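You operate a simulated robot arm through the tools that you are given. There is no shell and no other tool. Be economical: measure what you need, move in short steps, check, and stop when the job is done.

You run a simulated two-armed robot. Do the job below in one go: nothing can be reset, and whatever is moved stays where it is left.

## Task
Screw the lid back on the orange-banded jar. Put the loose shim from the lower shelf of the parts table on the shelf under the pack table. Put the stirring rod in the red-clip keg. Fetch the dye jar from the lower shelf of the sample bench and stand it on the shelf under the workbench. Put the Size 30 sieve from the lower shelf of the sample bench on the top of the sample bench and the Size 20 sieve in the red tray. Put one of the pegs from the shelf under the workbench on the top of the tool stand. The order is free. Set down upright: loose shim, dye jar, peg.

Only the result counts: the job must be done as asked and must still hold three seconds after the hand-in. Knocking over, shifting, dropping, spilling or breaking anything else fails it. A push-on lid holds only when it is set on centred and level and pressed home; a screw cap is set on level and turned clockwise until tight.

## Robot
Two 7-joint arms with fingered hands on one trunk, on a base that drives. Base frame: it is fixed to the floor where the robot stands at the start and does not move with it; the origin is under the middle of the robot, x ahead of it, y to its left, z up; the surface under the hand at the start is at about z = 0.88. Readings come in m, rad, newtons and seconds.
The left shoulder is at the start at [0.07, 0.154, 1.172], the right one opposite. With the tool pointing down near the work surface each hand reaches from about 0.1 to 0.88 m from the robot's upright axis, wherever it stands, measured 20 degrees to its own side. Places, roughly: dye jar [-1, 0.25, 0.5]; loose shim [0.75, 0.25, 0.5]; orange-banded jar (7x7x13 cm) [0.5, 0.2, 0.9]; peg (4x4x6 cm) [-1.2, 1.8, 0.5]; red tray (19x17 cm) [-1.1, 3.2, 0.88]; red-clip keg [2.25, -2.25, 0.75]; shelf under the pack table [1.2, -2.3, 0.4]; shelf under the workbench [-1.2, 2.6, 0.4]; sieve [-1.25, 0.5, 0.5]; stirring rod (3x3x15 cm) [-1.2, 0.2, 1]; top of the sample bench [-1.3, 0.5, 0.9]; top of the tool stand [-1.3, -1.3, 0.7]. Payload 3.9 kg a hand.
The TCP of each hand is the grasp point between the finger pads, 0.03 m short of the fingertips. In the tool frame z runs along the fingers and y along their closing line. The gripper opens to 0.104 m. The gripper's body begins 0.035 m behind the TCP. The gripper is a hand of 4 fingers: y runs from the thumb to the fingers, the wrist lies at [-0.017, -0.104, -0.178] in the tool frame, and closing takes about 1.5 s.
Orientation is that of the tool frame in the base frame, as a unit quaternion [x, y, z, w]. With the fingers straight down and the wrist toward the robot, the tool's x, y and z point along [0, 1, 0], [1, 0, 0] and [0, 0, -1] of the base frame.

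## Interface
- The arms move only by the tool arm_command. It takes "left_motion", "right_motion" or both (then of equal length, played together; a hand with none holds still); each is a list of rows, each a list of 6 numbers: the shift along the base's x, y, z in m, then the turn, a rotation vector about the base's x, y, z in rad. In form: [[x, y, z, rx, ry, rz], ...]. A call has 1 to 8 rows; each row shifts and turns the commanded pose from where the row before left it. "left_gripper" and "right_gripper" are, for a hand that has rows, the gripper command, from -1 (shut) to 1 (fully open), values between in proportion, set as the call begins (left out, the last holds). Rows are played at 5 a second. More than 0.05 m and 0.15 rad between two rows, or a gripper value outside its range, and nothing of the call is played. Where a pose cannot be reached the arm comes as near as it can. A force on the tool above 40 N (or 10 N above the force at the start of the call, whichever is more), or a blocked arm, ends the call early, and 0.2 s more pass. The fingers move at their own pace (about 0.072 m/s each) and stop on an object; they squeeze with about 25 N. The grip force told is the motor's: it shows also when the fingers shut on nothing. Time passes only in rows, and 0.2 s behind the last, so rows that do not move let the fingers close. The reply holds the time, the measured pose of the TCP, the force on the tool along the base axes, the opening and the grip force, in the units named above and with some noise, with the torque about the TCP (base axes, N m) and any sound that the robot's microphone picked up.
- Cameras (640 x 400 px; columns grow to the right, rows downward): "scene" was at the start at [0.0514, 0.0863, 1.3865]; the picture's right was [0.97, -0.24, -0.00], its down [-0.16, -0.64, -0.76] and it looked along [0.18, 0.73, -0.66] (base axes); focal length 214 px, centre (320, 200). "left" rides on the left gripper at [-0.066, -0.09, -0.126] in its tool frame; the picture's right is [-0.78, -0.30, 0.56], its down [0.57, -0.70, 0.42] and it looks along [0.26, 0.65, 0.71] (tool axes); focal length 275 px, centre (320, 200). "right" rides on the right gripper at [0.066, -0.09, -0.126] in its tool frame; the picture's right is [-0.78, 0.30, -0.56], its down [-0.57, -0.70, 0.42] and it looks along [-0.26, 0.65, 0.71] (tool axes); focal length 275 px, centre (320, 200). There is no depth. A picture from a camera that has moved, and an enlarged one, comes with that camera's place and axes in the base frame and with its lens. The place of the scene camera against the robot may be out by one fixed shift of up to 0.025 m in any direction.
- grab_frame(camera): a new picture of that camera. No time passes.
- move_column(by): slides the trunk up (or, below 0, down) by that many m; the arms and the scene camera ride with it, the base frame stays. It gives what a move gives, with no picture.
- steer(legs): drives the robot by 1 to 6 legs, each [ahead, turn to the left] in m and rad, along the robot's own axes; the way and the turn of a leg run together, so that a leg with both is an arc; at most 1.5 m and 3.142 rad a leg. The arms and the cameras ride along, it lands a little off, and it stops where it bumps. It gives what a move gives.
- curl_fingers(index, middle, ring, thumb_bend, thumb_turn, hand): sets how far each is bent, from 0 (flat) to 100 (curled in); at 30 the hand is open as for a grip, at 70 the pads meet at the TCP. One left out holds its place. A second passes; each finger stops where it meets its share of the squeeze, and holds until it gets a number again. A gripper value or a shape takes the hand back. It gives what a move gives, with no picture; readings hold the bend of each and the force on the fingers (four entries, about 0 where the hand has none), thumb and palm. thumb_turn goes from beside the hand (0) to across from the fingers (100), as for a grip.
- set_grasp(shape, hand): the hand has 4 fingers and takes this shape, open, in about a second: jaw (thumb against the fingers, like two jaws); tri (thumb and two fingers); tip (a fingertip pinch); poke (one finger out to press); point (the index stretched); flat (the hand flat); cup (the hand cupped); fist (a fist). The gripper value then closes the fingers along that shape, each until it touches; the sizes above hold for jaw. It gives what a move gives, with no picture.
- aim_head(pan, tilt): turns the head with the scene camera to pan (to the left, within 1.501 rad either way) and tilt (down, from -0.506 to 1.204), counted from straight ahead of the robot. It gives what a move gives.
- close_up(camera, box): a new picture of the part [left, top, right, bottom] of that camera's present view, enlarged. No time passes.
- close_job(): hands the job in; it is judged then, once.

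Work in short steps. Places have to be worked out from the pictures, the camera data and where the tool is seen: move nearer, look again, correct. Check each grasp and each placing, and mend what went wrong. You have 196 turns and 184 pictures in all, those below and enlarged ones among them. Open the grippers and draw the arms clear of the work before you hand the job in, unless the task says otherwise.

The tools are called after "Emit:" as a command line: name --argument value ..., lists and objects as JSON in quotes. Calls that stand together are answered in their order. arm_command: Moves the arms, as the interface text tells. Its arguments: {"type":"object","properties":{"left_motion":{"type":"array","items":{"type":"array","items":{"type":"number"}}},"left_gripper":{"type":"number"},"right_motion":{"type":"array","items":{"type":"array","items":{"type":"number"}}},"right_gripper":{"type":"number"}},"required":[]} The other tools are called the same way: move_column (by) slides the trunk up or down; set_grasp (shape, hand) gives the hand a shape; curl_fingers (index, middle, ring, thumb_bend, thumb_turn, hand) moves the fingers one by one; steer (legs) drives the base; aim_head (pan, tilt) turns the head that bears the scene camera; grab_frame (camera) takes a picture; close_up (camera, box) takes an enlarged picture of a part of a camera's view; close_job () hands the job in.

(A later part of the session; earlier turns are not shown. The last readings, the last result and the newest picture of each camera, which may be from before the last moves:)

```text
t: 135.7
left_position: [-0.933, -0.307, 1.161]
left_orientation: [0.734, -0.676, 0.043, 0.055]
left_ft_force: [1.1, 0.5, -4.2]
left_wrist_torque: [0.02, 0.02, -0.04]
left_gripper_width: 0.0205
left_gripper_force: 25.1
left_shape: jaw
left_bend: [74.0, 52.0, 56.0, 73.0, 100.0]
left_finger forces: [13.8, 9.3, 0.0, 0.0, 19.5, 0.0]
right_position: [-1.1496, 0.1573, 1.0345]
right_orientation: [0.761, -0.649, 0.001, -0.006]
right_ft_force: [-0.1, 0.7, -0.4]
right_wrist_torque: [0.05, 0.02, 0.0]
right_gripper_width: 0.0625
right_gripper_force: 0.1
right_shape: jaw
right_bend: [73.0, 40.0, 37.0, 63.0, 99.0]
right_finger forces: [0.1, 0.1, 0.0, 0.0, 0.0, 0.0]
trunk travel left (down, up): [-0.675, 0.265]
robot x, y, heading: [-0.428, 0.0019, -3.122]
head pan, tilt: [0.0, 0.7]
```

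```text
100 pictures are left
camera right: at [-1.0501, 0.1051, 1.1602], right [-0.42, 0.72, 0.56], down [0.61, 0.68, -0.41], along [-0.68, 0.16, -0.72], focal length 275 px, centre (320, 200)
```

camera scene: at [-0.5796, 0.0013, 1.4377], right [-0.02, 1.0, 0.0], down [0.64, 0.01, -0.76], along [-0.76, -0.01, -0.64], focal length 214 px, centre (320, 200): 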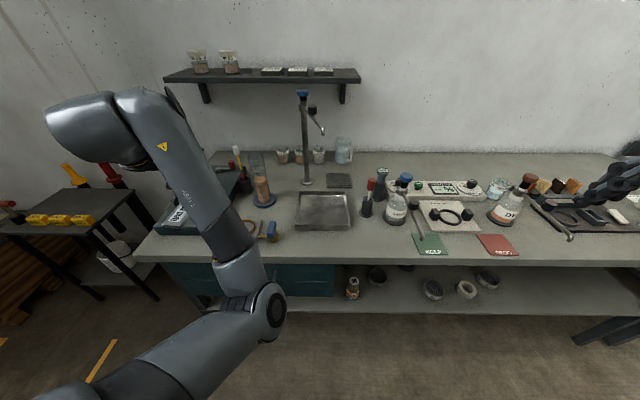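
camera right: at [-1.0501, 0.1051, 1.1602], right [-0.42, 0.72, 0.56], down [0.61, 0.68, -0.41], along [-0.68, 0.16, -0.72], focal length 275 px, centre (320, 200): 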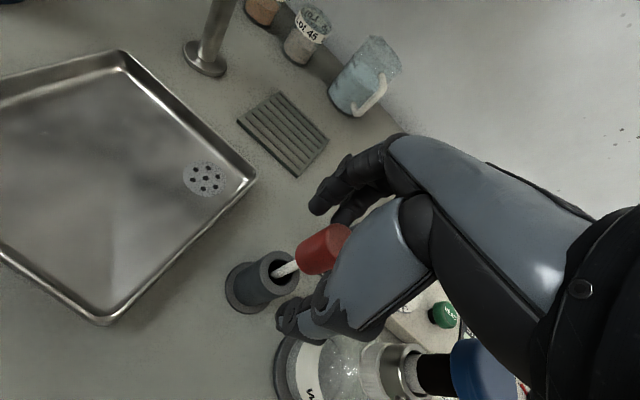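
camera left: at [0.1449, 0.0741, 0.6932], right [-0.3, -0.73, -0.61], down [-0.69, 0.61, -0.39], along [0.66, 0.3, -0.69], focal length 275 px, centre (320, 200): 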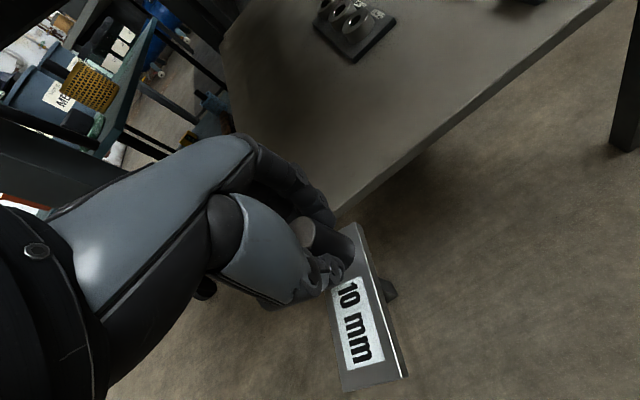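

Handle is between thumb and fingers. Close and check.

Emit:
arm_command --right_motion '[[0, 0, 0, 0, 0, 0], [0, 0, 0, 0, 0, 0], [0, 0, 0, 0, 0, 0], [0, 0, 0, 0, 0, 0], [0, 0, 0, 0, 0, 0]]' --right_gripper -1

Emit:
arm_command --right_motion '[[0, 0, 0.02, 0, 0, 0], [0, 0, 0.03, 0, 0, 0], [0, 0, 0.04, 0, 0, 0], [0, 0, 0.04, 0, 0, 0], [0, 0, 0.04, 0, 0, 0], [0, 0, 0.03, 0, 0, 0]]'

Emit:
grab_frame --camera "right"

```text
t: 136.9
left_position: [-0.9337, -0.3073, 1.1605]
left_orientation: [0.733, -0.676, 0.042, 0.056]
left_ft_force: [0.9, -0.9, -4.4]
left_wrist_torque: [0.04, 0.03, -0.02]
left_gripper_width: 0.0205
left_gripper_force: 24.5
left_shape: jaw
left_bend: [74.0, 52.0, 56.0, 73.0, 100.0]
left_finger forces: [13.9, 9.4, 0.0, 0.0, 19.4, 0.0]
right_position: [-1.1479, 0.1557, 1.036]
right_orientation: [0.761, -0.648, 0.0, -0.005]
right_ft_force: [-0.3, -0.1, -0.4]
right_wrist_torque: [0.02, -0.02, 0.03]
right_gripper_width: 0.0168
right_gripper_force: 24.8
right_shape: jaw
right_bend: [72.0, 59.0, 68.0, 75.0, 100.0]
right_finger forces: [10.8, 9.1, 0.0, 0.1, 19.8, 0.0]
trunk travel left (down, up): [-0.675, 0.265]
robot x, y, heading: [-0.4272, 0.0002, -3.123]
head pan, tilt: [0.0, 0.7]
```

```text
t: 138.3
left_position: [-0.932, -0.3069, 1.1602]
left_orientation: [0.734, -0.676, 0.043, 0.056]
left_ft_force: [-0.3, -0.2, -3.7]
left_wrist_torque: [0.04, 0.05, 0.02]
left_gripper_width: 0.0205
left_gripper_force: 25.1
left_shape: jaw
left_bend: [74.0, 52.0, 56.0, 73.0, 100.0]
left_finger forces: [13.9, 9.5, 0.1, 0.0, 19.4, 0.0]
right_position: [-1.1495, 0.1568, 1.2359]
right_orientation: [0.761, -0.648, 0.001, -0.006]
right_ft_force: [0.7, 0.6, -0.2]
right_wrist_torque: [0.0, 0.03, 0.0]
right_gripper_width: 0.0168
right_gripper_force: 25.5
right_shape: jaw
right_bend: [72.0, 59.0, 68.0, 75.0, 100.0]
right_finger forces: [11.1, 9.3, 0.1, 0.1, 19.7, 0.0]
trunk travel left (down, up): [-0.675, 0.265]
robot x, y, heading: [-0.4262, -0.0004, -3.126]
head pan, tilt: [0.0, 0.7]
```

```text
99 pictures are left
camera right: at [-1.05, 0.104, 1.3612], right [-0.42, 0.71, 0.56], down [0.61, 0.68, -0.41], along [-0.68, 0.16, -0.72], focal length 275 px, centre (320, 200)
```

right: 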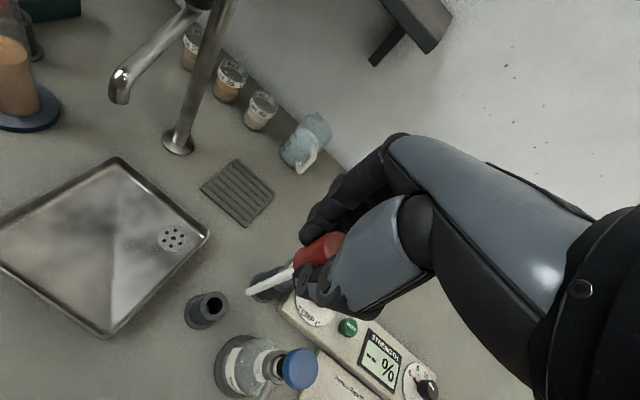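

Rod is out and held. Retract the right hand and turn toward the pack table to get an overview.

Emit:
arm_command --right_motion '[[0.043, 0.018, 0, 0, 0, 0], [0.043, 0.018, 0, 0, 0, 0], [0.043, 0.018, 0, 0, 0, 0], [0.043, 0.018, 0, 0, 0, 0], [0.043, 0.018, 0, 0, 0, 0], [0.043, 0.018, 0, 0, 0, 0], [0.043, 0.018, 0, 0, 0, 0], [0.043, 0.018, 0, 0, 0, 0]]'

Emit:
steer --legs '[[0, 2.1]]'

Emit:
aim_head --pan 0 --tilt 0.4

Emit:
grab_frame --camera "scene"

```text
t: 140.1
left_position: [-0.9309, -0.3052, 1.1627]
left_orientation: [0.734, -0.676, 0.043, 0.058]
left_ft_force: [-0.2, -0.9, -4.3]
left_wrist_torque: [-0.01, 0.1, 0.01]
left_gripper_width: 0.0206
left_gripper_force: 24.7
left_shape: jaw
left_bend: [74.0, 52.0, 56.0, 73.0, 100.0]
left_finger forces: [14.0, 9.4, 0.0, 0.0, 19.4, 0.0]
right_position: [-0.8006, 0.3024, 1.2345]
right_orientation: [0.762, -0.648, 0.002, -0.005]
right_ft_force: [0.2, 0.8, -0.9]
right_wrist_torque: [-0.05, 0.02, -0.01]
right_gripper_width: 0.0164
right_gripper_force: 25.0
right_shape: jaw
right_bend: [72.0, 59.0, 68.0, 75.0, 100.0]
right_finger forces: [11.7, 9.9, 0.0, 0.0, 19.4, 0.0]
trunk travel left (down, up): [-0.675, 0.265]
robot x, y, heading: [-0.4247, -0.0019, -3.122]
head pan, tilt: [0.0, 0.7]
```

```text
t: 145.5
left_position: [0.0968, -0.2818, 1.1611]
left_orientation: [0.95, 0.303, 0.071, -0.009]
left_ft_force: [-0.6, -0.4, -4.0]
left_wrist_torque: [-0.04, 0.02, 0.02]
left_gripper_width: 0.0203
left_gripper_force: 24.5
left_shape: jaw
left_bend: [74.0, 52.0, 56.0, 73.0, 100.0]
left_finger forces: [13.8, 9.1, 0.0, 0.0, 18.9, 0.0]
right_position: [-0.491, -0.4789, 1.236]
right_orientation: [0.941, 0.34, -0.004, -0.003]
right_ft_force: [0.6, 0.3, -0.6]
right_wrist_torque: [-0.01, -0.01, -0.05]
right_gripper_width: 0.0165
right_gripper_force: 24.6
right_shape: jaw
right_bend: [72.0, 59.0, 68.0, 75.0, 100.0]
right_finger forces: [11.7, 9.7, 0.1, 0.0, 18.9, 0.0]
trunk travel left (down, up): [-0.675, 0.265]
robot x, y, heading: [-0.4235, 0.0003, -1.018]
head pan, tilt: [0.0, 0.7]
```

```text
t: 146.3
left_position: [0.098, -0.2805, 1.1599]
left_orientation: [0.95, 0.303, 0.07, -0.009]
left_ft_force: [0.0, 0.3, -4.2]
left_wrist_torque: [-0.04, 0.01, -0.02]
left_gripper_width: 0.0204
left_gripper_force: 25.0
left_shape: jaw
left_bend: [74.0, 52.0, 56.0, 73.0, 100.0]
left_finger forces: [13.9, 9.2, 0.1, 0.0, 19.0, 0.1]
right_position: [-0.4904, -0.4788, 1.2355]
right_orientation: [0.94, 0.34, -0.003, -0.003]
right_ft_force: [-0.6, 0.3, -0.4]
right_wrist_torque: [-0.01, 0.02, 0.03]
right_gripper_width: 0.0166
right_gripper_force: 25.0
right_shape: jaw
right_bend: [72.0, 59.0, 68.0, 75.0, 100.0]
right_finger forces: [11.7, 9.8, 0.1, 0.0, 19.1, 0.0]
trunk travel left (down, up): [-0.675, 0.265]
robot x, y, heading: [-0.4239, -0.0001, -1.017]
head pan, tilt: [0.0, 0.4]
```

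```text
98 pictures are left
camera scene: at [-0.3685, -0.1177, 1.4645], right [-0.85, -0.53, 0.0], down [-0.21, 0.33, -0.92], along [0.48, -0.78, -0.39], focal length 214 px, centre (320, 200)
```

scene: 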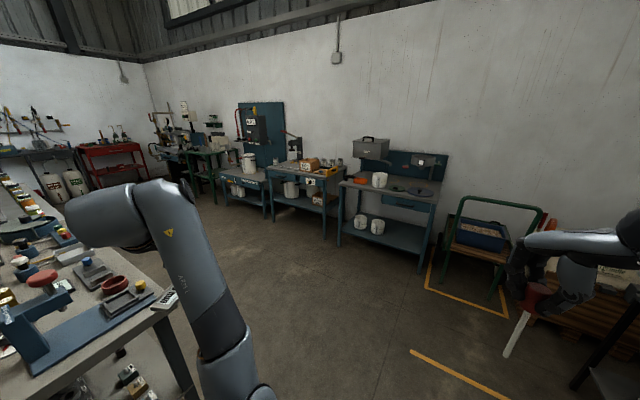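

Zoom into the benches along the far wall.

Emit:
close_up --camera "scene" --box '[180, 90, 450, 260]'

```text
2.35 times, centred on (315, 175) of scene
camera zoom: at [-0.3685, -0.1177, 1.4645], right [-0.85, -0.53, 0.0], down [-0.21, 0.33, -0.92], along [0.48, -0.78, -0.39], focal length 505 px, centre (332, 259)
```

zoom: 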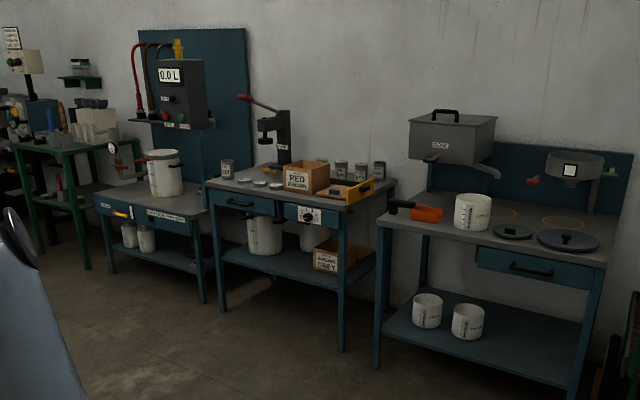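

The middle table is the pack table; the white keg on the left bench is at the keg's place. I drive around the parts table to in front of the pack table.

Emit:
steer --legs '[[1.2, 0], [0, 0.75], [1.0, 0], [0, -1.3]]'

Emit:
aim_head --pan 0 --tilt 0.6

Emit:
grab_frame --camera "scene"

```text
t: 162.4
left_position: [1.457, -1.8106, 1.1615]
left_orientation: [0.997, 0.027, 0.068, 0.011]
left_ft_force: [0.5, 0.5, -3.4]
left_wrist_torque: [-0.02, 0.03, 0.0]
left_gripper_width: 0.0201
left_gripper_force: 25.0
left_shape: jaw
left_bend: [74.0, 52.0, 56.0, 73.0, 100.0]
left_finger forces: [13.8, 9.1, 0.0, 0.0, 18.7, 0.0]
right_position: [0.8521, -1.6629, 1.2366]
right_orientation: [0.998, 0.064, -0.003, -0.005]
right_ft_force: [-0.2, 0.0, -0.5]
right_wrist_torque: [0.0, -0.01, -0.01]
right_gripper_width: 0.0165
right_gripper_force: 24.9
right_shape: jaw
right_bend: [72.0, 59.0, 68.0, 75.0, 100.0]
right_finger forces: [11.5, 9.7, 0.0, 0.1, 18.6, 0.1]
trunk travel left (down, up): [-0.675, 0.265]
robot x, y, heading: [1.1651, -1.2952, -1.581]
head pan, tilt: [0.0, 0.4]
```

```text
t: 163.1
left_position: [1.4569, -1.8102, 1.161]
left_orientation: [0.997, 0.027, 0.069, 0.012]
left_ft_force: [0.4, -0.4, -3.9]
left_wrist_torque: [-0.05, 0.01, -0.01]
left_gripper_width: 0.0199
left_gripper_force: 25.2
left_shape: jaw
left_bend: [74.0, 52.0, 56.0, 73.0, 100.0]
left_finger forces: [13.8, 9.3, 0.0, 0.0, 18.7, 0.1]
right_position: [0.8539, -1.6638, 1.2363]
right_orientation: [0.998, 0.065, -0.003, -0.005]
right_ft_force: [-0.1, 0.0, -0.7]
right_wrist_torque: [-0.02, -0.02, -0.01]
right_gripper_width: 0.0163
right_gripper_force: 24.6
right_shape: jaw
right_bend: [72.0, 59.0, 68.0, 75.0, 100.0]
right_finger forces: [11.5, 9.7, 0.0, 0.1, 18.6, 0.0]
trunk travel left (down, up): [-0.675, 0.265]
robot x, y, heading: [1.1626, -1.291, -1.576]
head pan, tilt: [0.0, 0.6]
```

```text
96 pictures are left
camera scene: at [1.1433, -1.4288, 1.4464], right [-1.0, 0.01, 0.0], down [0.01, 0.56, -0.83], along [-0.01, -0.83, -0.56], focal length 214 px, centre (320, 200)
```

scene: 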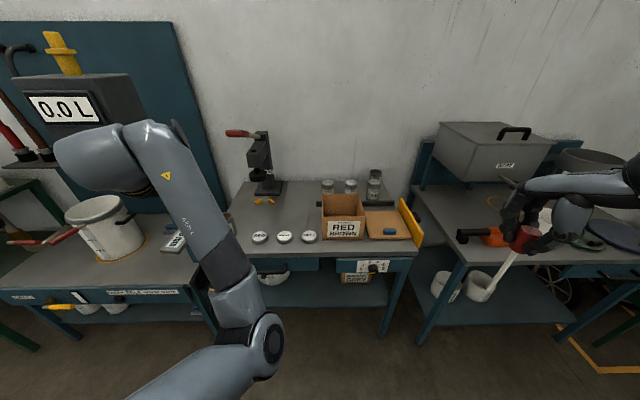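

Zoom on the keg and on the shelf.

Emit:
close_up --camera "scene" --box '[0, 160, 220, 320]'

Emit:
close_up --camera "scene" --box '[220, 240, 420, 340]'

```text
2.50 times, centred on (110, 240) of scene
camera zoom: at [1.1433, -1.4288, 1.4464], right [-1.0, 0.01, 0.0], down [0.01, 0.56, -0.83], along [-0.01, -0.83, -0.56], focal length 536 px, centre (845, 100)
```

zoom: 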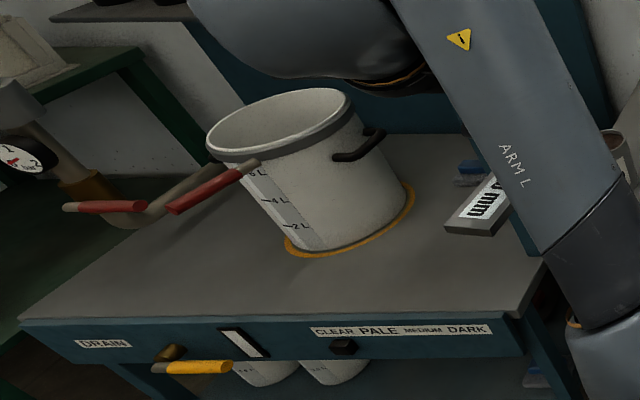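

```text
3.20 times, centred on (320, 290) of scene
camera zoom: at [1.1433, -1.4288, 1.4464], right [-1.0, 0.01, 0.0], down [0.01, 0.56, -0.83], along [-0.01, -0.83, -0.56], focal length 686 px, centre (320, -88)
```

zoom: 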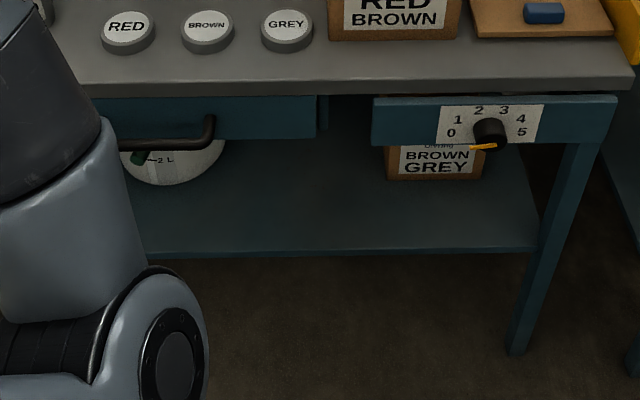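

Keg open; shelf has free space in front-middle between the keg and the grey box. I lower the trunk here, turn slightly right and back off a bit before reaching under.

Emit:
steer --legs '[[-0.1, 0], [0, -0.2]]'

Emit:
move_column --by -0.4

Emit:
move_column --by -0.22

Emit:
arm_command --left_motion '[[-0.025, -0.024, 0, 0, 0, 0], [-0.025, -0.024, 0, 0, 0, 0], [-0.025, -0.024, 0, 0, 0, 0], [-0.025, -0.024, -0.01, 0, 0, 0], [-0.025, -0.024, -0.01, 0, 0, 0], [-0.025, -0.024, -0.01, 0, 0, 0]]'

Emit:
grab_frame --camera "left"

```text
t: 165.0
left_position: [1.349, -1.7595, 1.1627]
left_orientation: [0.995, -0.073, 0.066, 0.019]
left_ft_force: [-0.3, 0.2, -2.8]
left_wrist_torque: [-0.06, -0.03, -0.05]
left_gripper_width: 0.0199
left_gripper_force: 24.7
left_shape: jaw
left_bend: [74.0, 52.0, 56.0, 73.0, 100.0]
left_finger forces: [13.8, 9.3, 0.1, 0.0, 18.8, 0.1]
right_position: [0.7857, -1.4934, 1.2352]
right_orientation: [0.999, -0.037, -0.003, -0.006]
right_ft_force: [-0.3, 0.4, 0.0]
right_wrist_torque: [0.01, -0.02, -0.03]
right_gripper_width: 0.0162
right_gripper_force: 24.7
right_shape: jaw
right_bend: [72.0, 59.0, 68.0, 75.0, 100.0]
right_finger forces: [11.5, 9.8, 0.1, 0.0, 18.5, 0.0]
trunk travel left (down, up): [-0.675, 0.265]
robot x, y, heading: [1.167, -1.1947, -1.785]
head pan, tilt: [0.0, 0.6]
```

```text
t: 168.9
left_position: [1.3483, -1.7606, 0.7634]
left_orientation: [0.995, -0.072, 0.065, 0.02]
left_ft_force: [0.6, 0.2, -4.0]
left_wrist_torque: [-0.01, 0.0, -0.02]
left_gripper_width: 0.02
left_gripper_force: 25.2
left_shape: jaw
left_bend: [74.0, 52.0, 56.0, 73.0, 100.0]
left_finger forces: [13.7, 9.3, 0.0, 0.1, 18.8, 0.0]
right_position: [0.7852, -1.4946, 0.8361]
right_orientation: [0.999, -0.037, -0.002, -0.006]
right_ft_force: [-0.8, -0.6, -0.5]
right_wrist_torque: [-0.01, -0.01, -0.01]
right_gripper_width: 0.0163
right_gripper_force: 25.3
right_shape: jaw
right_bend: [72.0, 59.0, 68.0, 75.0, 100.0]
right_finger forces: [11.5, 9.9, 0.0, 0.1, 18.6, 0.0]
trunk travel left (down, up): [-0.275, 0.665]
robot x, y, heading: [1.1652, -1.1954, -1.787]
head pan, tilt: [0.0, 0.6]
```

```text
t: 171.2
left_position: [1.3485, -1.7585, 0.5422]
left_orientation: [0.995, -0.074, 0.067, 0.02]
left_ft_force: [0.1, 0.1, -4.3]
left_wrist_torque: [-0.02, 0.06, -0.02]
left_gripper_width: 0.0199
left_gripper_force: 25.3
left_shape: jaw
left_bend: [74.0, 52.0, 56.0, 73.0, 100.0]
left_finger forces: [13.8, 9.3, 0.0, 0.1, 18.8, 0.1]
right_position: [0.7873, -1.4943, 0.6157]
right_orientation: [0.999, -0.037, -0.002, -0.006]
right_ft_force: [-0.5, 0.9, -0.8]
right_wrist_torque: [-0.02, 0.0, 0.0]
right_gripper_width: 0.0164
right_gripper_force: 24.9
right_shape: jaw
right_bend: [72.0, 59.0, 68.0, 75.0, 100.0]
right_finger forces: [11.5, 9.8, 0.0, 0.0, 18.6, 0.0]
trunk travel left (down, up): [-0.055, 0.885]
robot x, y, heading: [1.1635, -1.1989, -1.78]
head pan, tilt: [0.0, 0.6]
```

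```text
t: 172.6
left_position: [1.1965, -1.9036, 0.5117]
left_orientation: [0.995, -0.073, 0.066, 0.018]
left_ft_force: [-1.2, 0.5, -3.8]
left_wrist_torque: [-0.02, 0.01, 0.02]
left_gripper_width: 0.0201
left_gripper_force: 25.4
left_shape: jaw
left_bend: [74.0, 52.0, 56.0, 73.0, 100.0]
left_finger forces: [13.8, 9.8, 0.1, 0.0, 18.8, 0.1]
right_position: [0.7857, -1.4942, 0.6152]
right_orientation: [0.999, -0.036, -0.002, -0.005]
right_ft_force: [-0.5, -0.2, -0.2]
right_wrist_torque: [-0.02, 0.01, 0.01]
right_gripper_width: 0.0164
right_gripper_force: 24.6
right_shape: jaw
right_bend: [72.0, 59.0, 68.0, 75.0, 100.0]
right_finger forces: [11.3, 9.9, 0.1, 0.0, 18.5, 0.0]
trunk travel left (down, up): [-0.055, 0.885]
robot x, y, heading: [1.167, -1.1936, -1.784]
head pan, tilt: [0.0, 0.6]
```

```text
93 pictures are left
camera left: at [1.1288, -1.7992, 0.6242], right [-0.65, 0.38, -0.66], down [0.72, 0.59, -0.36], along [0.26, -0.71, -0.65], focal length 275 px, centre (320, 200)
```

left: 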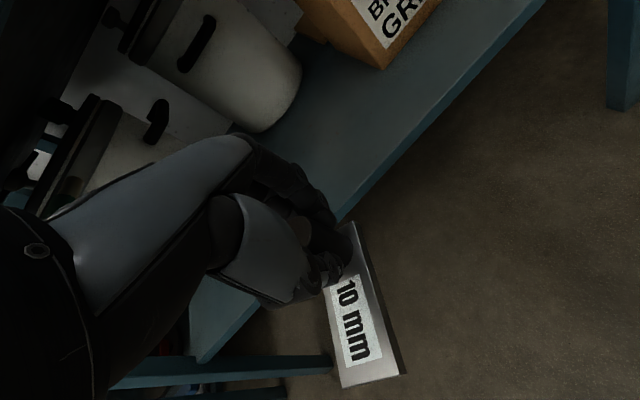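

Correct the slight tilt, lower a bit, and drive 0.2 m in.

Emit:
arm_command --left_motion '[[0, 0, -0.02, 0.007, 0.033, 0], [0, 0, -0.02, 0.007, 0.033, 0], [0, 0, -0.015, 0, 0, 0]]'

Emit:
steer --legs '[[0.2, 0]]'

Emit:
grab_frame --camera "left"

Emit:
grab_frame --camera "scene"

```text
t: 173.4
left_position: [1.199, -1.9023, 0.456]
left_orientation: [0.997, -0.073, 0.032, 0.014]
left_ft_force: [-0.1, 0.6, -5.3]
left_wrist_torque: [-0.02, 0.02, -0.01]
left_gripper_width: 0.0198
left_gripper_force: 25.1
left_shape: jaw
left_bend: [74.0, 52.0, 56.0, 73.0, 100.0]
left_finger forces: [13.7, 9.8, 0.2, 0.1, 18.7, 0.0]
right_position: [0.7863, -1.494, 0.6157]
right_orientation: [0.999, -0.037, -0.002, -0.005]
right_ft_force: [-0.2, 0.8, -0.8]
right_wrist_torque: [-0.03, 0.02, -0.01]
right_gripper_width: 0.0162
right_gripper_force: 25.2
right_shape: jaw
right_bend: [72.0, 59.0, 68.0, 75.0, 100.0]
right_finger forces: [11.4, 9.7, 0.0, 0.0, 18.6, 0.0]
trunk travel left (down, up): [-0.055, 0.885]
robot x, y, heading: [1.1646, -1.1928, -1.783]
head pan, tilt: [0.0, 0.6]
```

```text
t: 175.0
left_position: [1.1546, -2.0985, 0.4574]
left_orientation: [0.997, -0.074, 0.033, 0.015]
left_ft_force: [-0.2, 0.3, -4.0]
left_wrist_torque: [-0.01, 0.03, 0.01]
left_gripper_width: 0.0199
left_gripper_force: 24.7
left_shape: jaw
left_bend: [74.0, 52.0, 56.0, 73.0, 100.0]
left_finger forces: [13.7, 9.7, 0.0, 0.1, 18.8, 0.0]
right_position: [0.7422, -1.6888, 0.615]
right_orientation: [0.999, -0.038, -0.003, -0.005]
right_ft_force: [-0.8, 0.9, -0.2]
right_wrist_torque: [0.0, 0.01, 0.02]
right_gripper_width: 0.0161
right_gripper_force: 25.8
right_shape: jaw
right_bend: [72.0, 59.0, 68.0, 75.0, 100.0]
right_finger forces: [11.6, 9.7, 0.0, 0.1, 18.6, 0.0]
trunk travel left (down, up): [-0.055, 0.885]
robot x, y, heading: [1.1245, -1.3942, -1.787]
head pan, tilt: [0.0, 0.6]
```

```text
92 pictures are left
camera left: at [1.0933, -1.996, 0.5747], right [-0.69, 0.39, -0.62], down [0.7, 0.6, -0.4], along [0.21, -0.7, -0.68], focal length 275 px, centre (320, 200)
```

left: 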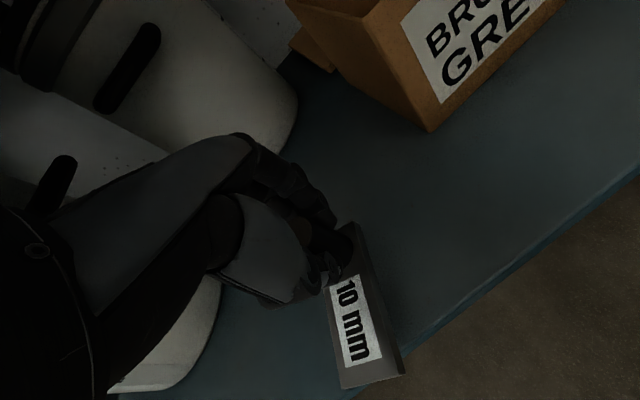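

```text
91 pictures are left
camera scene: at [1.0737, -1.5228, 0.8263], right [-0.98, 0.21, 0.0], down [0.12, 0.55, -0.82], along [-0.18, -0.81, -0.57], focal length 214 px, centre (320, 200)
```

scene: 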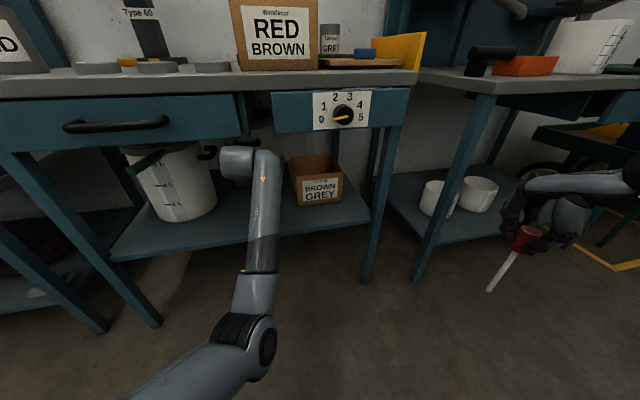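

Shelf top z≈0.337, front edge y≈−2.06. Move to (1.16, −2.17) and lower until contact.

Emit:
arm_command --left_motion '[[0.005, -0.025, -0.015, 0, 0, 0], [0.003, -0.025, -0.012, 0, 0, 0], [0, -0.022, -0.015, 0, 0, 0], [0, 0, -0.012, 0, 0, 0]]'

Emit:
arm_command --left_motion '[[0, 0, -0.004, 0, 0, 0], [0, 0, -0.004, 0, 0, 0], [0, 0, -0.004, 0, 0, 0], [0, 0, -0.003, 0, 0, 0]]'

Emit:
grab_frame --camera "left"

```text
t: 176.0
left_position: [1.1613, -2.1708, 0.4108]
left_orientation: [0.997, -0.074, 0.033, 0.022]
left_ft_force: [0.2, 3.0, 19.1]
left_wrist_torque: [-0.15, -0.06, 0.08]
left_gripper_width: 0.0212
left_gripper_force: 25.4
left_shape: jaw
left_bend: [74.0, 51.0, 56.0, 74.0, 100.0]
left_finger forces: [15.1, 12.0, 0.0, 0.0, 25.6, 0.0]
right_position: [0.7423, -1.6883, 0.6165]
right_orientation: [0.999, -0.037, -0.002, -0.004]
right_ft_force: [0.4, 0.1, -0.7]
right_wrist_torque: [0.01, 0.0, 0.0]
right_gripper_width: 0.0161
right_gripper_force: 25.2
right_shape: jaw
right_bend: [72.0, 59.0, 68.0, 75.0, 100.0]
right_finger forces: [11.5, 9.8, 0.0, 0.0, 18.6, 0.1]
trunk travel left (down, up): [-0.055, 0.885]
robot x, y, heading: [1.121, -1.3892, -1.785]
head pan, tilt: [0.0, 0.6]
```

```text
t: 176.6
left_position: [1.1613, -2.1739, 0.4103]
left_orientation: [0.996, -0.072, 0.032, 0.03]
left_ft_force: [-2.1, 2.3, 18.1]
left_wrist_torque: [-0.15, -0.03, 0.02]
left_gripper_width: 0.0223
left_gripper_force: 24.7
left_shape: jaw
left_bend: [74.0, 51.0, 56.0, 75.0, 100.0]
left_finger forces: [15.8, 11.8, 0.1, 0.0, 24.9, 0.1]
right_position: [0.7433, -1.6883, 0.6165]
right_orientation: [0.999, -0.037, -0.001, -0.005]
right_ft_force: [0.4, 0.0, -1.1]
right_wrist_torque: [0.01, -0.01, -0.01]
right_gripper_width: 0.0165
right_gripper_force: 24.9
right_shape: jaw
right_bend: [72.0, 59.0, 68.0, 75.0, 100.0]
right_finger forces: [11.5, 9.8, 0.0, 0.0, 18.6, 0.0]
trunk travel left (down, up): [-0.055, 0.885]
robot x, y, heading: [1.1268, -1.3915, -1.784]
head pan, tilt: [0.0, 0.6]
stopped in row 3 (left hand): the force on the tool passed its limit at 41 N (the readings are from after the stop); the commanded pose is now the measured one
```

```text
90 pictures are left
camera left: at [1.1003, -2.0665, 0.5255], right [-0.69, 0.37, -0.63], down [0.69, 0.58, -0.42], along [0.21, -0.72, -0.66], focal length 275 px, centre (320, 200)
```

left: 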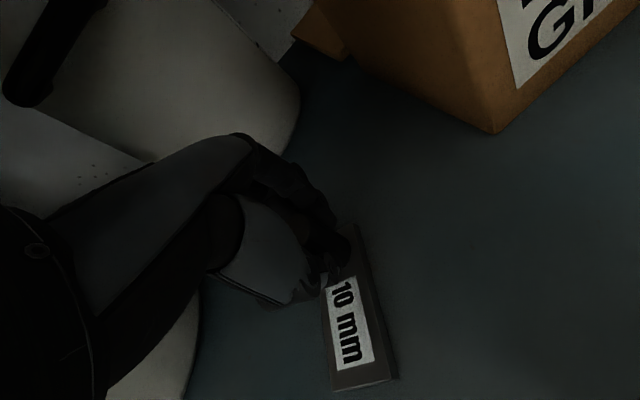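

Contact at TCP z 0.41 (shelf ≈0.363). Relieve slightly, restore tilt, then open.

Emit:
arm_command --left_motion '[[0, 0, 0.001, 0.04, 0, 0], [0, 0, 0, 0, 0, 0]]'

Emit:
arm_command --left_motion '[[0, 0, 0, 0, 0, 0], [0, 0, 0, 0, 0, 0], [0, 0, 0, 0, 0, 0], [0, 0, 0, 0, 0, 0], [0, 0, 0, 0, 0, 0], [0, 0, 0, 0, 0, 0]]' --left_gripper 1

Emit:
grab_frame --camera "left"

```text
t: 177.2
left_position: [1.161, -2.1723, 0.411]
left_orientation: [0.997, -0.074, 0.032, 0.009]
left_ft_force: [0.8, -6.3, 24.8]
left_wrist_torque: [-0.65, 0.03, 0.07]
left_gripper_width: 0.0231
left_gripper_force: 24.9
left_shape: jaw
left_bend: [74.0, 50.0, 56.0, 75.0, 100.0]
left_finger forces: [17.3, 13.5, 0.1, 0.1, 21.0, 0.0]
right_position: [0.7429, -1.6875, 0.6168]
right_orientation: [0.999, -0.037, -0.002, -0.004]
right_ft_force: [-0.1, 0.3, 0.1]
right_wrist_torque: [-0.03, 0.02, 0.01]
right_gripper_width: 0.0163
right_gripper_force: 25.0
right_shape: jaw
right_bend: [72.0, 59.0, 68.0, 75.0, 100.0]
right_finger forces: [11.5, 9.8, 0.0, 0.1, 18.7, 0.0]
trunk travel left (down, up): [-0.055, 0.885]
robot x, y, heading: [1.1195, -1.392, -1.788]
head pan, tilt: [0.0, 0.6]
```

```text
t: 178.6
left_position: [1.1605, -2.1736, 0.4035]
left_orientation: [0.997, -0.073, 0.032, 0.002]
left_ft_force: [-0.9, -1.0, 0.3]
left_wrist_torque: [0.0, -0.01, 0.0]
left_gripper_width: 0.1037
left_gripper_force: 0.2
left_shape: jaw
left_bend: [30.0, 30.0, 30.0, 30.0, 97.0]
left_finger forces: [0.0, 0.0, 0.0, 0.0, 0.0, 0.0]
right_position: [0.7419, -1.6894, 0.6161]
right_orientation: [0.999, -0.037, -0.002, -0.006]
right_ft_force: [-0.2, 1.1, -0.9]
right_wrist_torque: [0.01, -0.02, 0.0]
right_gripper_width: 0.0164
right_gripper_force: 24.9
right_shape: jaw
right_bend: [72.0, 59.0, 68.0, 75.0, 100.0]
right_finger forces: [11.5, 9.8, 0.0, 0.0, 18.6, 0.0]
trunk travel left (down, up): [-0.055, 0.885]
robot x, y, heading: [1.1203, -1.3913, -1.783]
head pan, tilt: [0.0, 0.6]
```

```text
89 pictures are left
camera left: at [1.1005, -2.0723, 0.5248], right [-0.69, 0.4, -0.61], down [0.69, 0.6, -0.39], along [0.21, -0.69, -0.69], focal length 275 px, centre (320, 200)
```

left: 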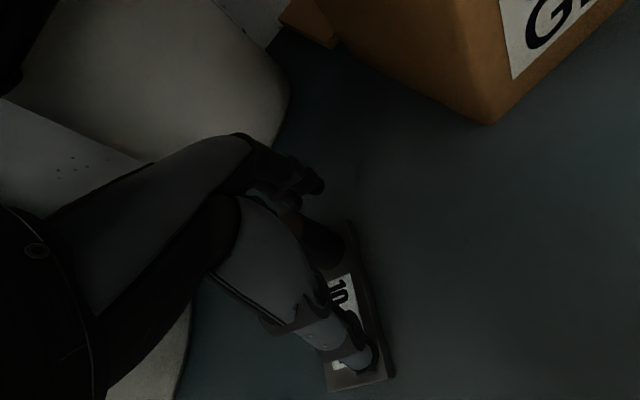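

Shim stands flat. Raise 5 cm carefully, then withdraw toward the robot.

Emit:
arm_command --left_motion '[[0, 0, 0.02, 0, 0, 0], [0, 0, 0.02, 0, 0, 0], [0, 0, 0.015, 0, 0, 0], [0, 0, 0, 0, 0, 0]]'

Emit:
grab_frame --camera "left"

```text
t: 179.6
left_position: [1.1623, -2.1726, 0.4594]
left_orientation: [0.997, -0.074, 0.032, 0.004]
left_ft_force: [0.8, -0.6, -0.4]
left_wrist_torque: [0.01, 0.0, 0.03]
left_gripper_width: 0.1039
left_gripper_force: 0.0
left_shape: jaw
left_bend: [30.0, 30.0, 30.0, 30.0, 97.0]
left_finger forces: [0.0, 0.0, 0.1, 0.0, 0.1, 0.0]
right_position: [0.743, -1.69, 0.6158]
right_orientation: [0.999, -0.037, -0.002, -0.005]
right_ft_force: [-0.1, 0.2, 0.3]
right_wrist_torque: [0.05, -0.01, -0.04]
right_gripper_width: 0.0162
right_gripper_force: 25.1
right_shape: jaw
right_bend: [72.0, 59.0, 68.0, 75.0, 100.0]
right_finger forces: [11.5, 9.9, 0.1, 0.0, 18.7, 0.0]
trunk travel left (down, up): [-0.055, 0.885]
robot x, y, heading: [1.1246, -1.3923, -1.787]
head pan, tilt: [0.0, 0.6]
```

```text
88 pictures are left
camera left: at [1.1008, -2.0725, 0.5802], right [-0.69, 0.4, -0.61], down [0.69, 0.6, -0.39], along [0.21, -0.69, -0.69], focal length 275 px, centre (320, 200)
```

left: 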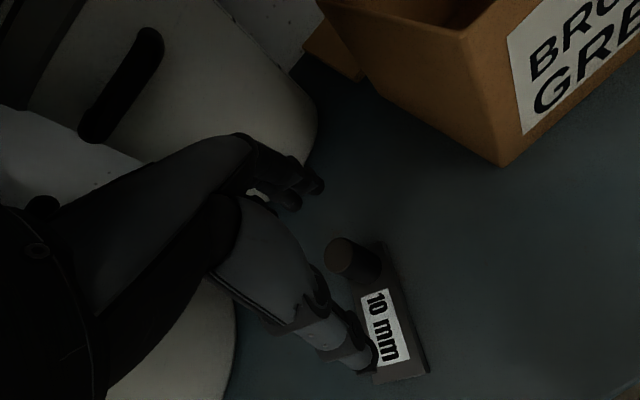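

Shim is in place, upright. Withdraw and back away.

Emit:
arm_command --left_motion '[[0, 0.005, 0.01, 0, 0, 0], [0.01, 0.045, 0, 0, 0, 0], [0.01, 0.045, 0, 0, 0, 0], [0.01, 0.045, 0, 0, 0, 0]]'

Emit:
steer --legs '[[-0.3, 0]]'

Emit:
move_column --by 0.4

Emit:
close_up --camera "scene" --box '[0, 60, 400, 310]'

```text
t: 180.6
left_position: [1.1907, -2.0345, 0.4628]
left_orientation: [0.997, -0.075, 0.033, -0.004]
left_ft_force: [-0.8, 0.4, 0.5]
left_wrist_torque: [0.04, -0.04, 0.0]
left_gripper_width: 0.104
left_gripper_force: 0.1
left_shape: jaw
left_bend: [30.0, 30.0, 30.0, 30.0, 97.0]
left_finger forces: [0.0, 0.0, 0.0, 0.0, 0.0, 0.1]
right_position: [0.7419, -1.6925, 0.6122]
right_orientation: [0.999, -0.038, -0.002, -0.008]
right_ft_force: [-0.3, -0.4, -1.6]
right_wrist_torque: [0.0, 0.01, 0.0]
right_gripper_width: 0.0162
right_gripper_force: 24.9
right_shape: jaw
right_bend: [72.0, 59.0, 68.0, 75.0, 100.0]
right_finger forces: [11.3, 9.9, 0.1, 0.0, 18.6, 0.0]
trunk travel left (down, up): [-0.055, 0.885]
robot x, y, heading: [1.122, -1.3919, -1.786]
head pan, tilt: [0.0, 0.6]
```

```text
t: 182.7
left_position: [1.2558, -1.7413, 0.4704]
left_orientation: [0.997, -0.073, 0.031, 0.003]
left_ft_force: [-0.6, -0.2, -0.6]
left_wrist_torque: [-0.01, 0.05, -0.03]
left_gripper_width: 0.104
left_gripper_force: 0.0
left_shape: jaw
left_bend: [30.0, 30.0, 30.0, 30.0, 97.0]
left_finger forces: [0.0, 0.0, 0.1, 0.0, 0.0, 0.1]
right_position: [0.8059, -1.3978, 0.6157]
right_orientation: [0.999, -0.036, -0.002, -0.006]
right_ft_force: [0.8, 0.1, -0.5]
right_wrist_torque: [-0.03, -0.01, 0.02]
right_gripper_width: 0.0164
right_gripper_force: 24.5
right_shape: jaw
right_bend: [72.0, 59.0, 68.0, 75.0, 100.0]
right_finger forces: [11.5, 10.0, 0.0, 0.1, 18.6, 0.0]
trunk travel left (down, up): [-0.055, 0.885]
robot x, y, heading: [1.1852, -1.1015, -1.782]
head pan, tilt: [0.0, 0.6]
```

```text
t: 186.5
left_position: [1.2561, -1.7416, 0.8716]
left_orientation: [0.997, -0.074, 0.032, 0.002]
left_ft_force: [-0.2, -0.2, 0.3]
left_wrist_torque: [-0.03, 0.01, 0.02]
left_gripper_width: 0.1038
left_gripper_force: 0.0
left_shape: jaw
left_bend: [30.0, 30.0, 30.0, 30.0, 97.0]
left_finger forces: [0.0, 0.0, 0.0, 0.0, 0.1, 0.0]
right_position: [0.8059, -1.3992, 1.0155]
right_orientation: [0.999, -0.037, -0.003, -0.005]
right_ft_force: [-0.4, -0.5, -0.6]
right_wrist_torque: [-0.01, 0.0, -0.01]
right_gripper_width: 0.0162
right_gripper_force: 25.6
right_shape: jaw
right_bend: [72.0, 59.0, 68.0, 76.0, 100.0]
right_finger forces: [11.4, 10.0, 0.1, 0.0, 18.6, 0.0]
trunk travel left (down, up): [-0.455, 0.485]
robot x, y, heading: [1.1853, -1.1033, -1.781]
head pan, tilt: [0.0, 0.6]
```

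```text
1.60 times, centred on (200, 185) of scene
camera zoom: at [1.1373, -1.2307, 1.2263], right [-0.98, 0.21, 0.0], down [0.12, 0.55, -0.82], along [-0.18, -0.81, -0.57], focal length 343 px, centre (512, 224)
```

zoom: 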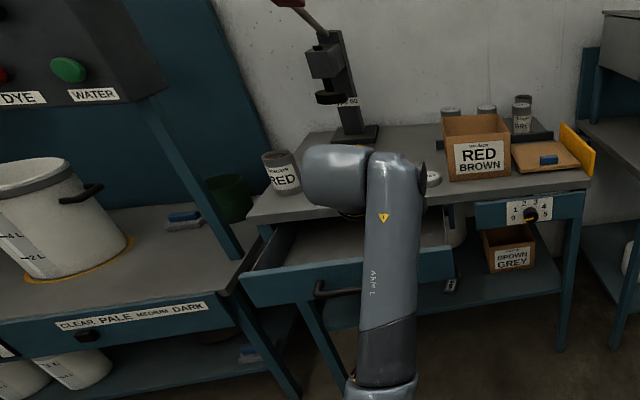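

The pack table's left drawer got pulled open. I need to push it closed. Raise/retract the left arm and look.

Emit:
arm_command --left_motion '[[0, 0.04, 0.02, 0, 0, 0], [0, 0.04, 0.02, 0, 0, 0], [0, 0.03, 0.03, 0, 0, 0], [0.02, 0, 0.04, 0, 0, 0], [0.03, 0, 0.03, 0, 0, 0]]'

Emit:
grab_frame --camera "scene"

Emit:
close_up --camera "scene" --box '[120, 150, 320, 300]'

```text
t: 187.9
left_position: [1.3464, -1.6815, 0.9921]
left_orientation: [0.998, -0.031, 0.058, 0.016]
left_ft_force: [-0.3, 0.4, 0.7]
left_wrist_torque: [0.0, 0.02, 0.01]
left_gripper_width: 0.1039
left_gripper_force: 0.1
left_shape: jaw
left_bend: [30.0, 30.0, 30.0, 30.0, 97.0]
left_finger forces: [0.1, 0.1, 0.1, 0.0, 0.0, 0.1]
left hand out of reach, approached as far as the arm can: row 3, 4, 5
right_position: [0.8054, -1.3986, 1.0147]
right_orientation: [0.999, -0.038, -0.002, -0.006]
right_ft_force: [0.7, -0.1, -0.3]
right_wrist_torque: [-0.04, -0.01, 0.05]
right_gripper_width: 0.0163
right_gripper_force: 25.0
right_shape: jaw
right_bend: [72.0, 59.0, 68.0, 76.0, 100.0]
right_finger forces: [11.4, 10.0, 0.1, 0.0, 18.6, 0.0]
trunk travel left (down, up): [-0.455, 0.485]
robot x, y, heading: [1.1824, -1.0971, -1.789]
head pan, tilt: [0.0, 0.6]
stopped in row 5 (left hand): the arm was blocked; the commanded pose is now the measured one
```

```text
86 pictures are left
camera scene: at [1.137, -1.2309, 1.2263], right [-0.98, 0.21, 0.0], down [0.12, 0.55, -0.82], along [-0.18, -0.81, -0.57], focal length 214 px, centre (320, 200)
```

scene: 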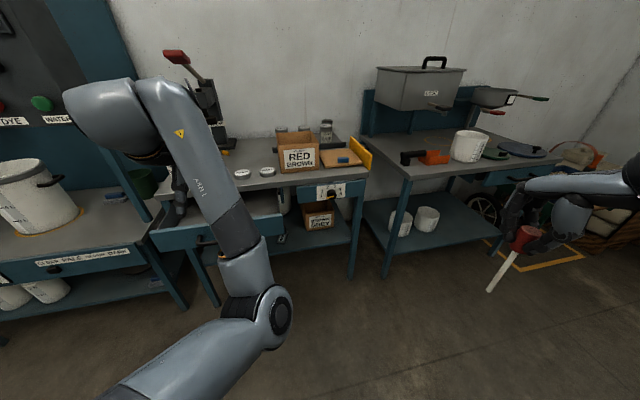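

```text
2.67 times, centred on (220, 225) of scene
camera zoom: at [1.137, -1.2309, 1.2263], right [-0.98, 0.21, 0.0], down [0.12, 0.55, -0.82], along [-0.18, -0.81, -0.57], focal length 572 px, centre (587, 133)
```

zoom: 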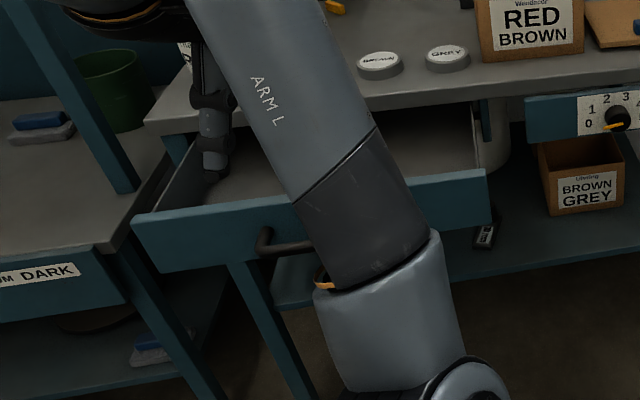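

The drawer is open ~0.18 m. I'll push it shut with the closed left hand: close fingers, lower to handle height in front of it.

Emit:
arm_command --left_motion '[[0, 0.01, 0, 0, 0, 0], [0, 0, 0, 0, 0, 0], [0, 0, 0, 0, 0, 0], [0, 0, 0, 0, 0, 0], [0, 0, 0, 0, 0, 0], [0, 0, 0, 0, 0, 0]]' --left_gripper -1

Emit:
move_column --by -0.3

Emit:
grab_frame --camera "left"

Emit:
grab_frame --camera "scene"

```text
t: 189.3
left_position: [1.3579, -1.6714, 0.9966]
left_orientation: [0.998, -0.018, 0.065, 0.021]
left_ft_force: [0.5, 0.2, -0.7]
left_wrist_torque: [0.0, -0.03, 0.0]
left_gripper_width: 0.0002
left_gripper_force: 25.0
left_shape: jaw
left_bend: [70.0, 70.0, 70.0, 49.0, 100.0]
left_finger forces: [0.0, 0.0, 0.0, 0.0, 0.0, 0.1]
right_position: [0.8066, -1.398, 1.016]
right_orientation: [0.999, -0.037, -0.002, -0.005]
right_ft_force: [-0.1, 0.2, -0.3]
right_wrist_torque: [-0.02, -0.02, -0.03]
right_gripper_width: 0.0162
right_gripper_force: 25.0
right_shape: jaw
right_bend: [72.0, 59.0, 68.0, 76.0, 100.0]
right_finger forces: [11.4, 10.0, 0.1, 0.0, 18.6, 0.0]
trunk travel left (down, up): [-0.455, 0.485]
robot x, y, heading: [1.1863, -1.0986, -1.783]
head pan, tilt: [0.0, 0.6]
```

```text
t: 192.3
left_position: [1.3582, -1.6718, 0.6958]
left_orientation: [0.997, -0.019, 0.065, 0.022]
left_ft_force: [0.4, 0.5, -0.5]
left_wrist_torque: [-0.02, -0.02, 0.03]
left_gripper_width: 0.0
left_gripper_force: 25.1
left_shape: jaw
left_bend: [70.0, 70.0, 70.0, 49.0, 100.0]
left_finger forces: [0.0, 0.1, 0.0, 0.1, 0.0, 0.0]
right_position: [0.8058, -1.3972, 0.7167]
right_orientation: [0.999, -0.037, -0.003, -0.006]
right_ft_force: [-0.1, 0.2, -0.7]
right_wrist_torque: [0.01, -0.01, -0.01]
right_gripper_width: 0.0162
right_gripper_force: 24.9
right_shape: jaw
right_bend: [72.0, 59.0, 68.0, 76.0, 100.0]
right_finger forces: [11.3, 10.0, 0.1, 0.0, 18.6, 0.0]
trunk travel left (down, up): [-0.155, 0.785]
robot x, y, heading: [1.1844, -1.1011, -1.785]
head pan, tilt: [0.0, 0.6]
```

```text
84 pictures are left
camera left: at [1.2797, -1.574, 0.8083], right [-0.69, 0.3, -0.66], down [0.65, 0.66, -0.37], along [0.33, -0.69, -0.65], focal length 275 px, centre (320, 200)
```

left: 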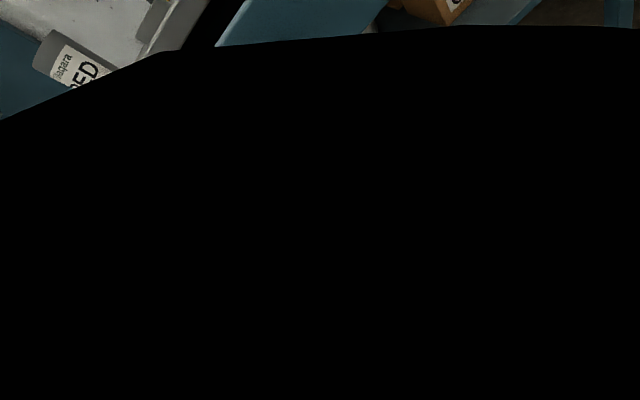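

```text
83 pictures are left
camera scene: at [1.1374, -1.2305, 0.9264], right [-0.98, 0.21, 0.0], down [0.12, 0.55, -0.83], along [-0.18, -0.81, -0.56], focal length 214 px, centre (320, 200)
```

scene: 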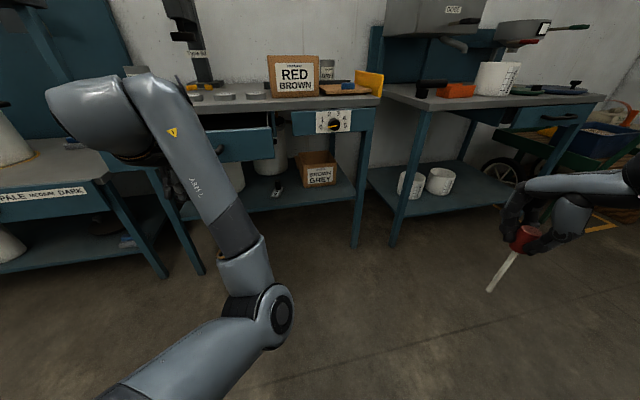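

Push forward (−y) with the closed hand in steps, watching the force.

Emit:
arm_command --left_motion '[[0, -0.03, -0.01, 0, 0, 0], [0, -0.03, 0, 0, 0, 0], [0, -0.03, 0, 0, 0, 0], [0, -0.03, 0, 0, 0, 0], [0, -0.03, 0, 0, 0, 0], [0, -0.03, 0, 0, 0, 0]]'

Emit:
grab_frame --camera "scene"

```text
t: 193.7
left_position: [1.3447, -1.8504, 0.6802]
left_orientation: [0.998, -0.034, 0.057, 0.016]
left_ft_force: [0.2, -0.1, -0.4]
left_wrist_torque: [-0.02, 0.01, -0.01]
left_gripper_width: 0.0
left_gripper_force: 25.0
left_shape: jaw
left_bend: [70.0, 70.0, 70.0, 49.0, 100.0]
left_finger forces: [0.1, 0.0, 0.1, 0.0, 0.0, 0.1]
right_position: [0.8052, -1.3982, 0.7163]
right_orientation: [0.999, -0.037, -0.003, -0.005]
right_ft_force: [-0.3, 0.4, -0.4]
right_wrist_torque: [0.02, -0.01, -0.02]
right_gripper_width: 0.0162
right_gripper_force: 24.9
right_shape: jaw
right_bend: [72.0, 59.0, 68.0, 76.0, 100.0]
right_finger forces: [11.4, 10.1, 0.0, 0.0, 18.7, 0.1]
trunk travel left (down, up): [-0.155, 0.785]
robot x, y, heading: [1.1888, -1.0988, -1.784]
head pan, tilt: [0.0, 0.6]
```

```text
82 pictures are left
camera scene: at [1.1375, -1.2308, 0.9263], right [-0.98, 0.21, 0.0], down [0.12, 0.55, -0.82], along [-0.18, -0.81, -0.57], focal length 214 px, centre (320, 200)
```

scene: 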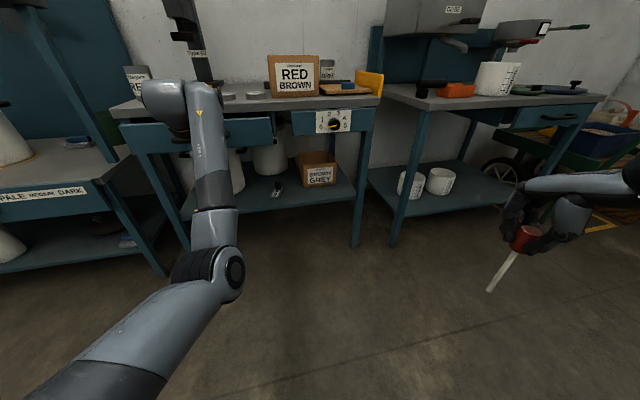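

Zoom to see the drawer state.

Emit:
close_up --camera "scene" --box '[100, 60, 300, 210]'

```text
2.67 times, centred on (200, 135) of scene
camera zoom: at [1.1375, -1.2308, 0.9263], right [-0.98, 0.21, 0.0], down [0.12, 0.55, -0.82], along [-0.18, -0.81, -0.57], focal length 572 px, centre (640, 373)
```

zoom: 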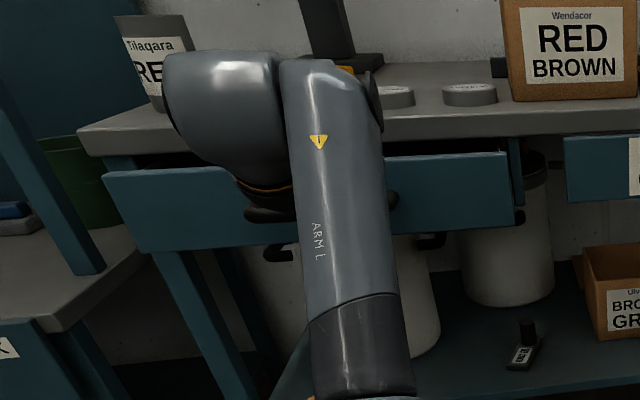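

The drawer is still open some; continue pushing.

Emit:
arm_command --left_motion '[[0, -0.025, 0, 0, 0, 0], [0, -0.025, 0, 0, 0, 0], [0, -0.025, 0, 0, 0, 0], [0, -0.025, 0, 0, 0, 0]]'

Emit:
close_up --camera "scene" --box '[100, 60, 300, 210]'

```text
t: 194.6
left_position: [1.3459, -1.9345, 0.6827]
left_orientation: [0.998, -0.034, 0.059, 0.01]
left_ft_force: [-1.5, 12.3, 3.0]
left_wrist_torque: [-0.67, -0.04, 0.06]
left_gripper_width: 0.0
left_gripper_force: 25.3
left_shape: jaw
left_bend: [70.0, 70.0, 70.0, 49.0, 100.0]
left_finger forces: [0.1, 12.9, 0.0, 0.0, 0.0, 0.0]
right_position: [0.8074, -1.3972, 0.717]
right_orientation: [0.999, -0.037, -0.002, -0.004]
right_ft_force: [-0.2, -0.7, 0.2]
right_wrist_torque: [0.0, 0.04, -0.01]
right_gripper_width: 0.016
right_gripper_force: 25.4
right_shape: jaw
right_bend: [72.0, 59.0, 68.0, 76.0, 100.0]
right_finger forces: [11.3, 10.0, 0.0, 0.1, 18.7, 0.0]
trunk travel left (down, up): [-0.155, 0.785]
robot x, y, heading: [1.1861, -1.1015, -1.782]
head pan, tilt: [0.0, 0.6]
stopped in row 4 (left hand): the force on the tool passed its limit at 56 N (the readings are from after the stop); the commanded pose is now the measured one
```

```text
2.67 times, centred on (200, 135) of scene
camera zoom: at [1.1375, -1.2287, 0.9267], right [-0.98, 0.21, 0.0], down [0.12, 0.55, -0.83], along [-0.17, -0.81, -0.56], focal length 572 px, centre (640, 373)
```

zoom: 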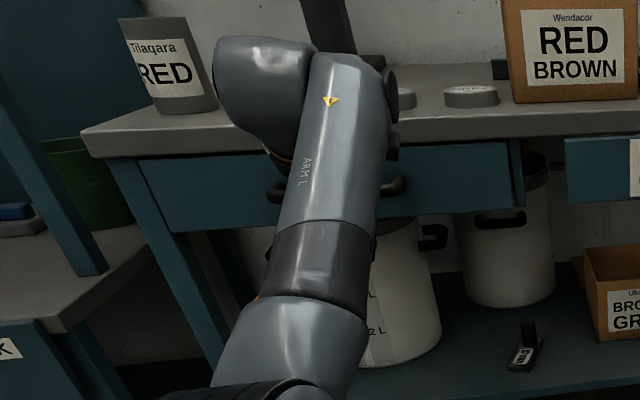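

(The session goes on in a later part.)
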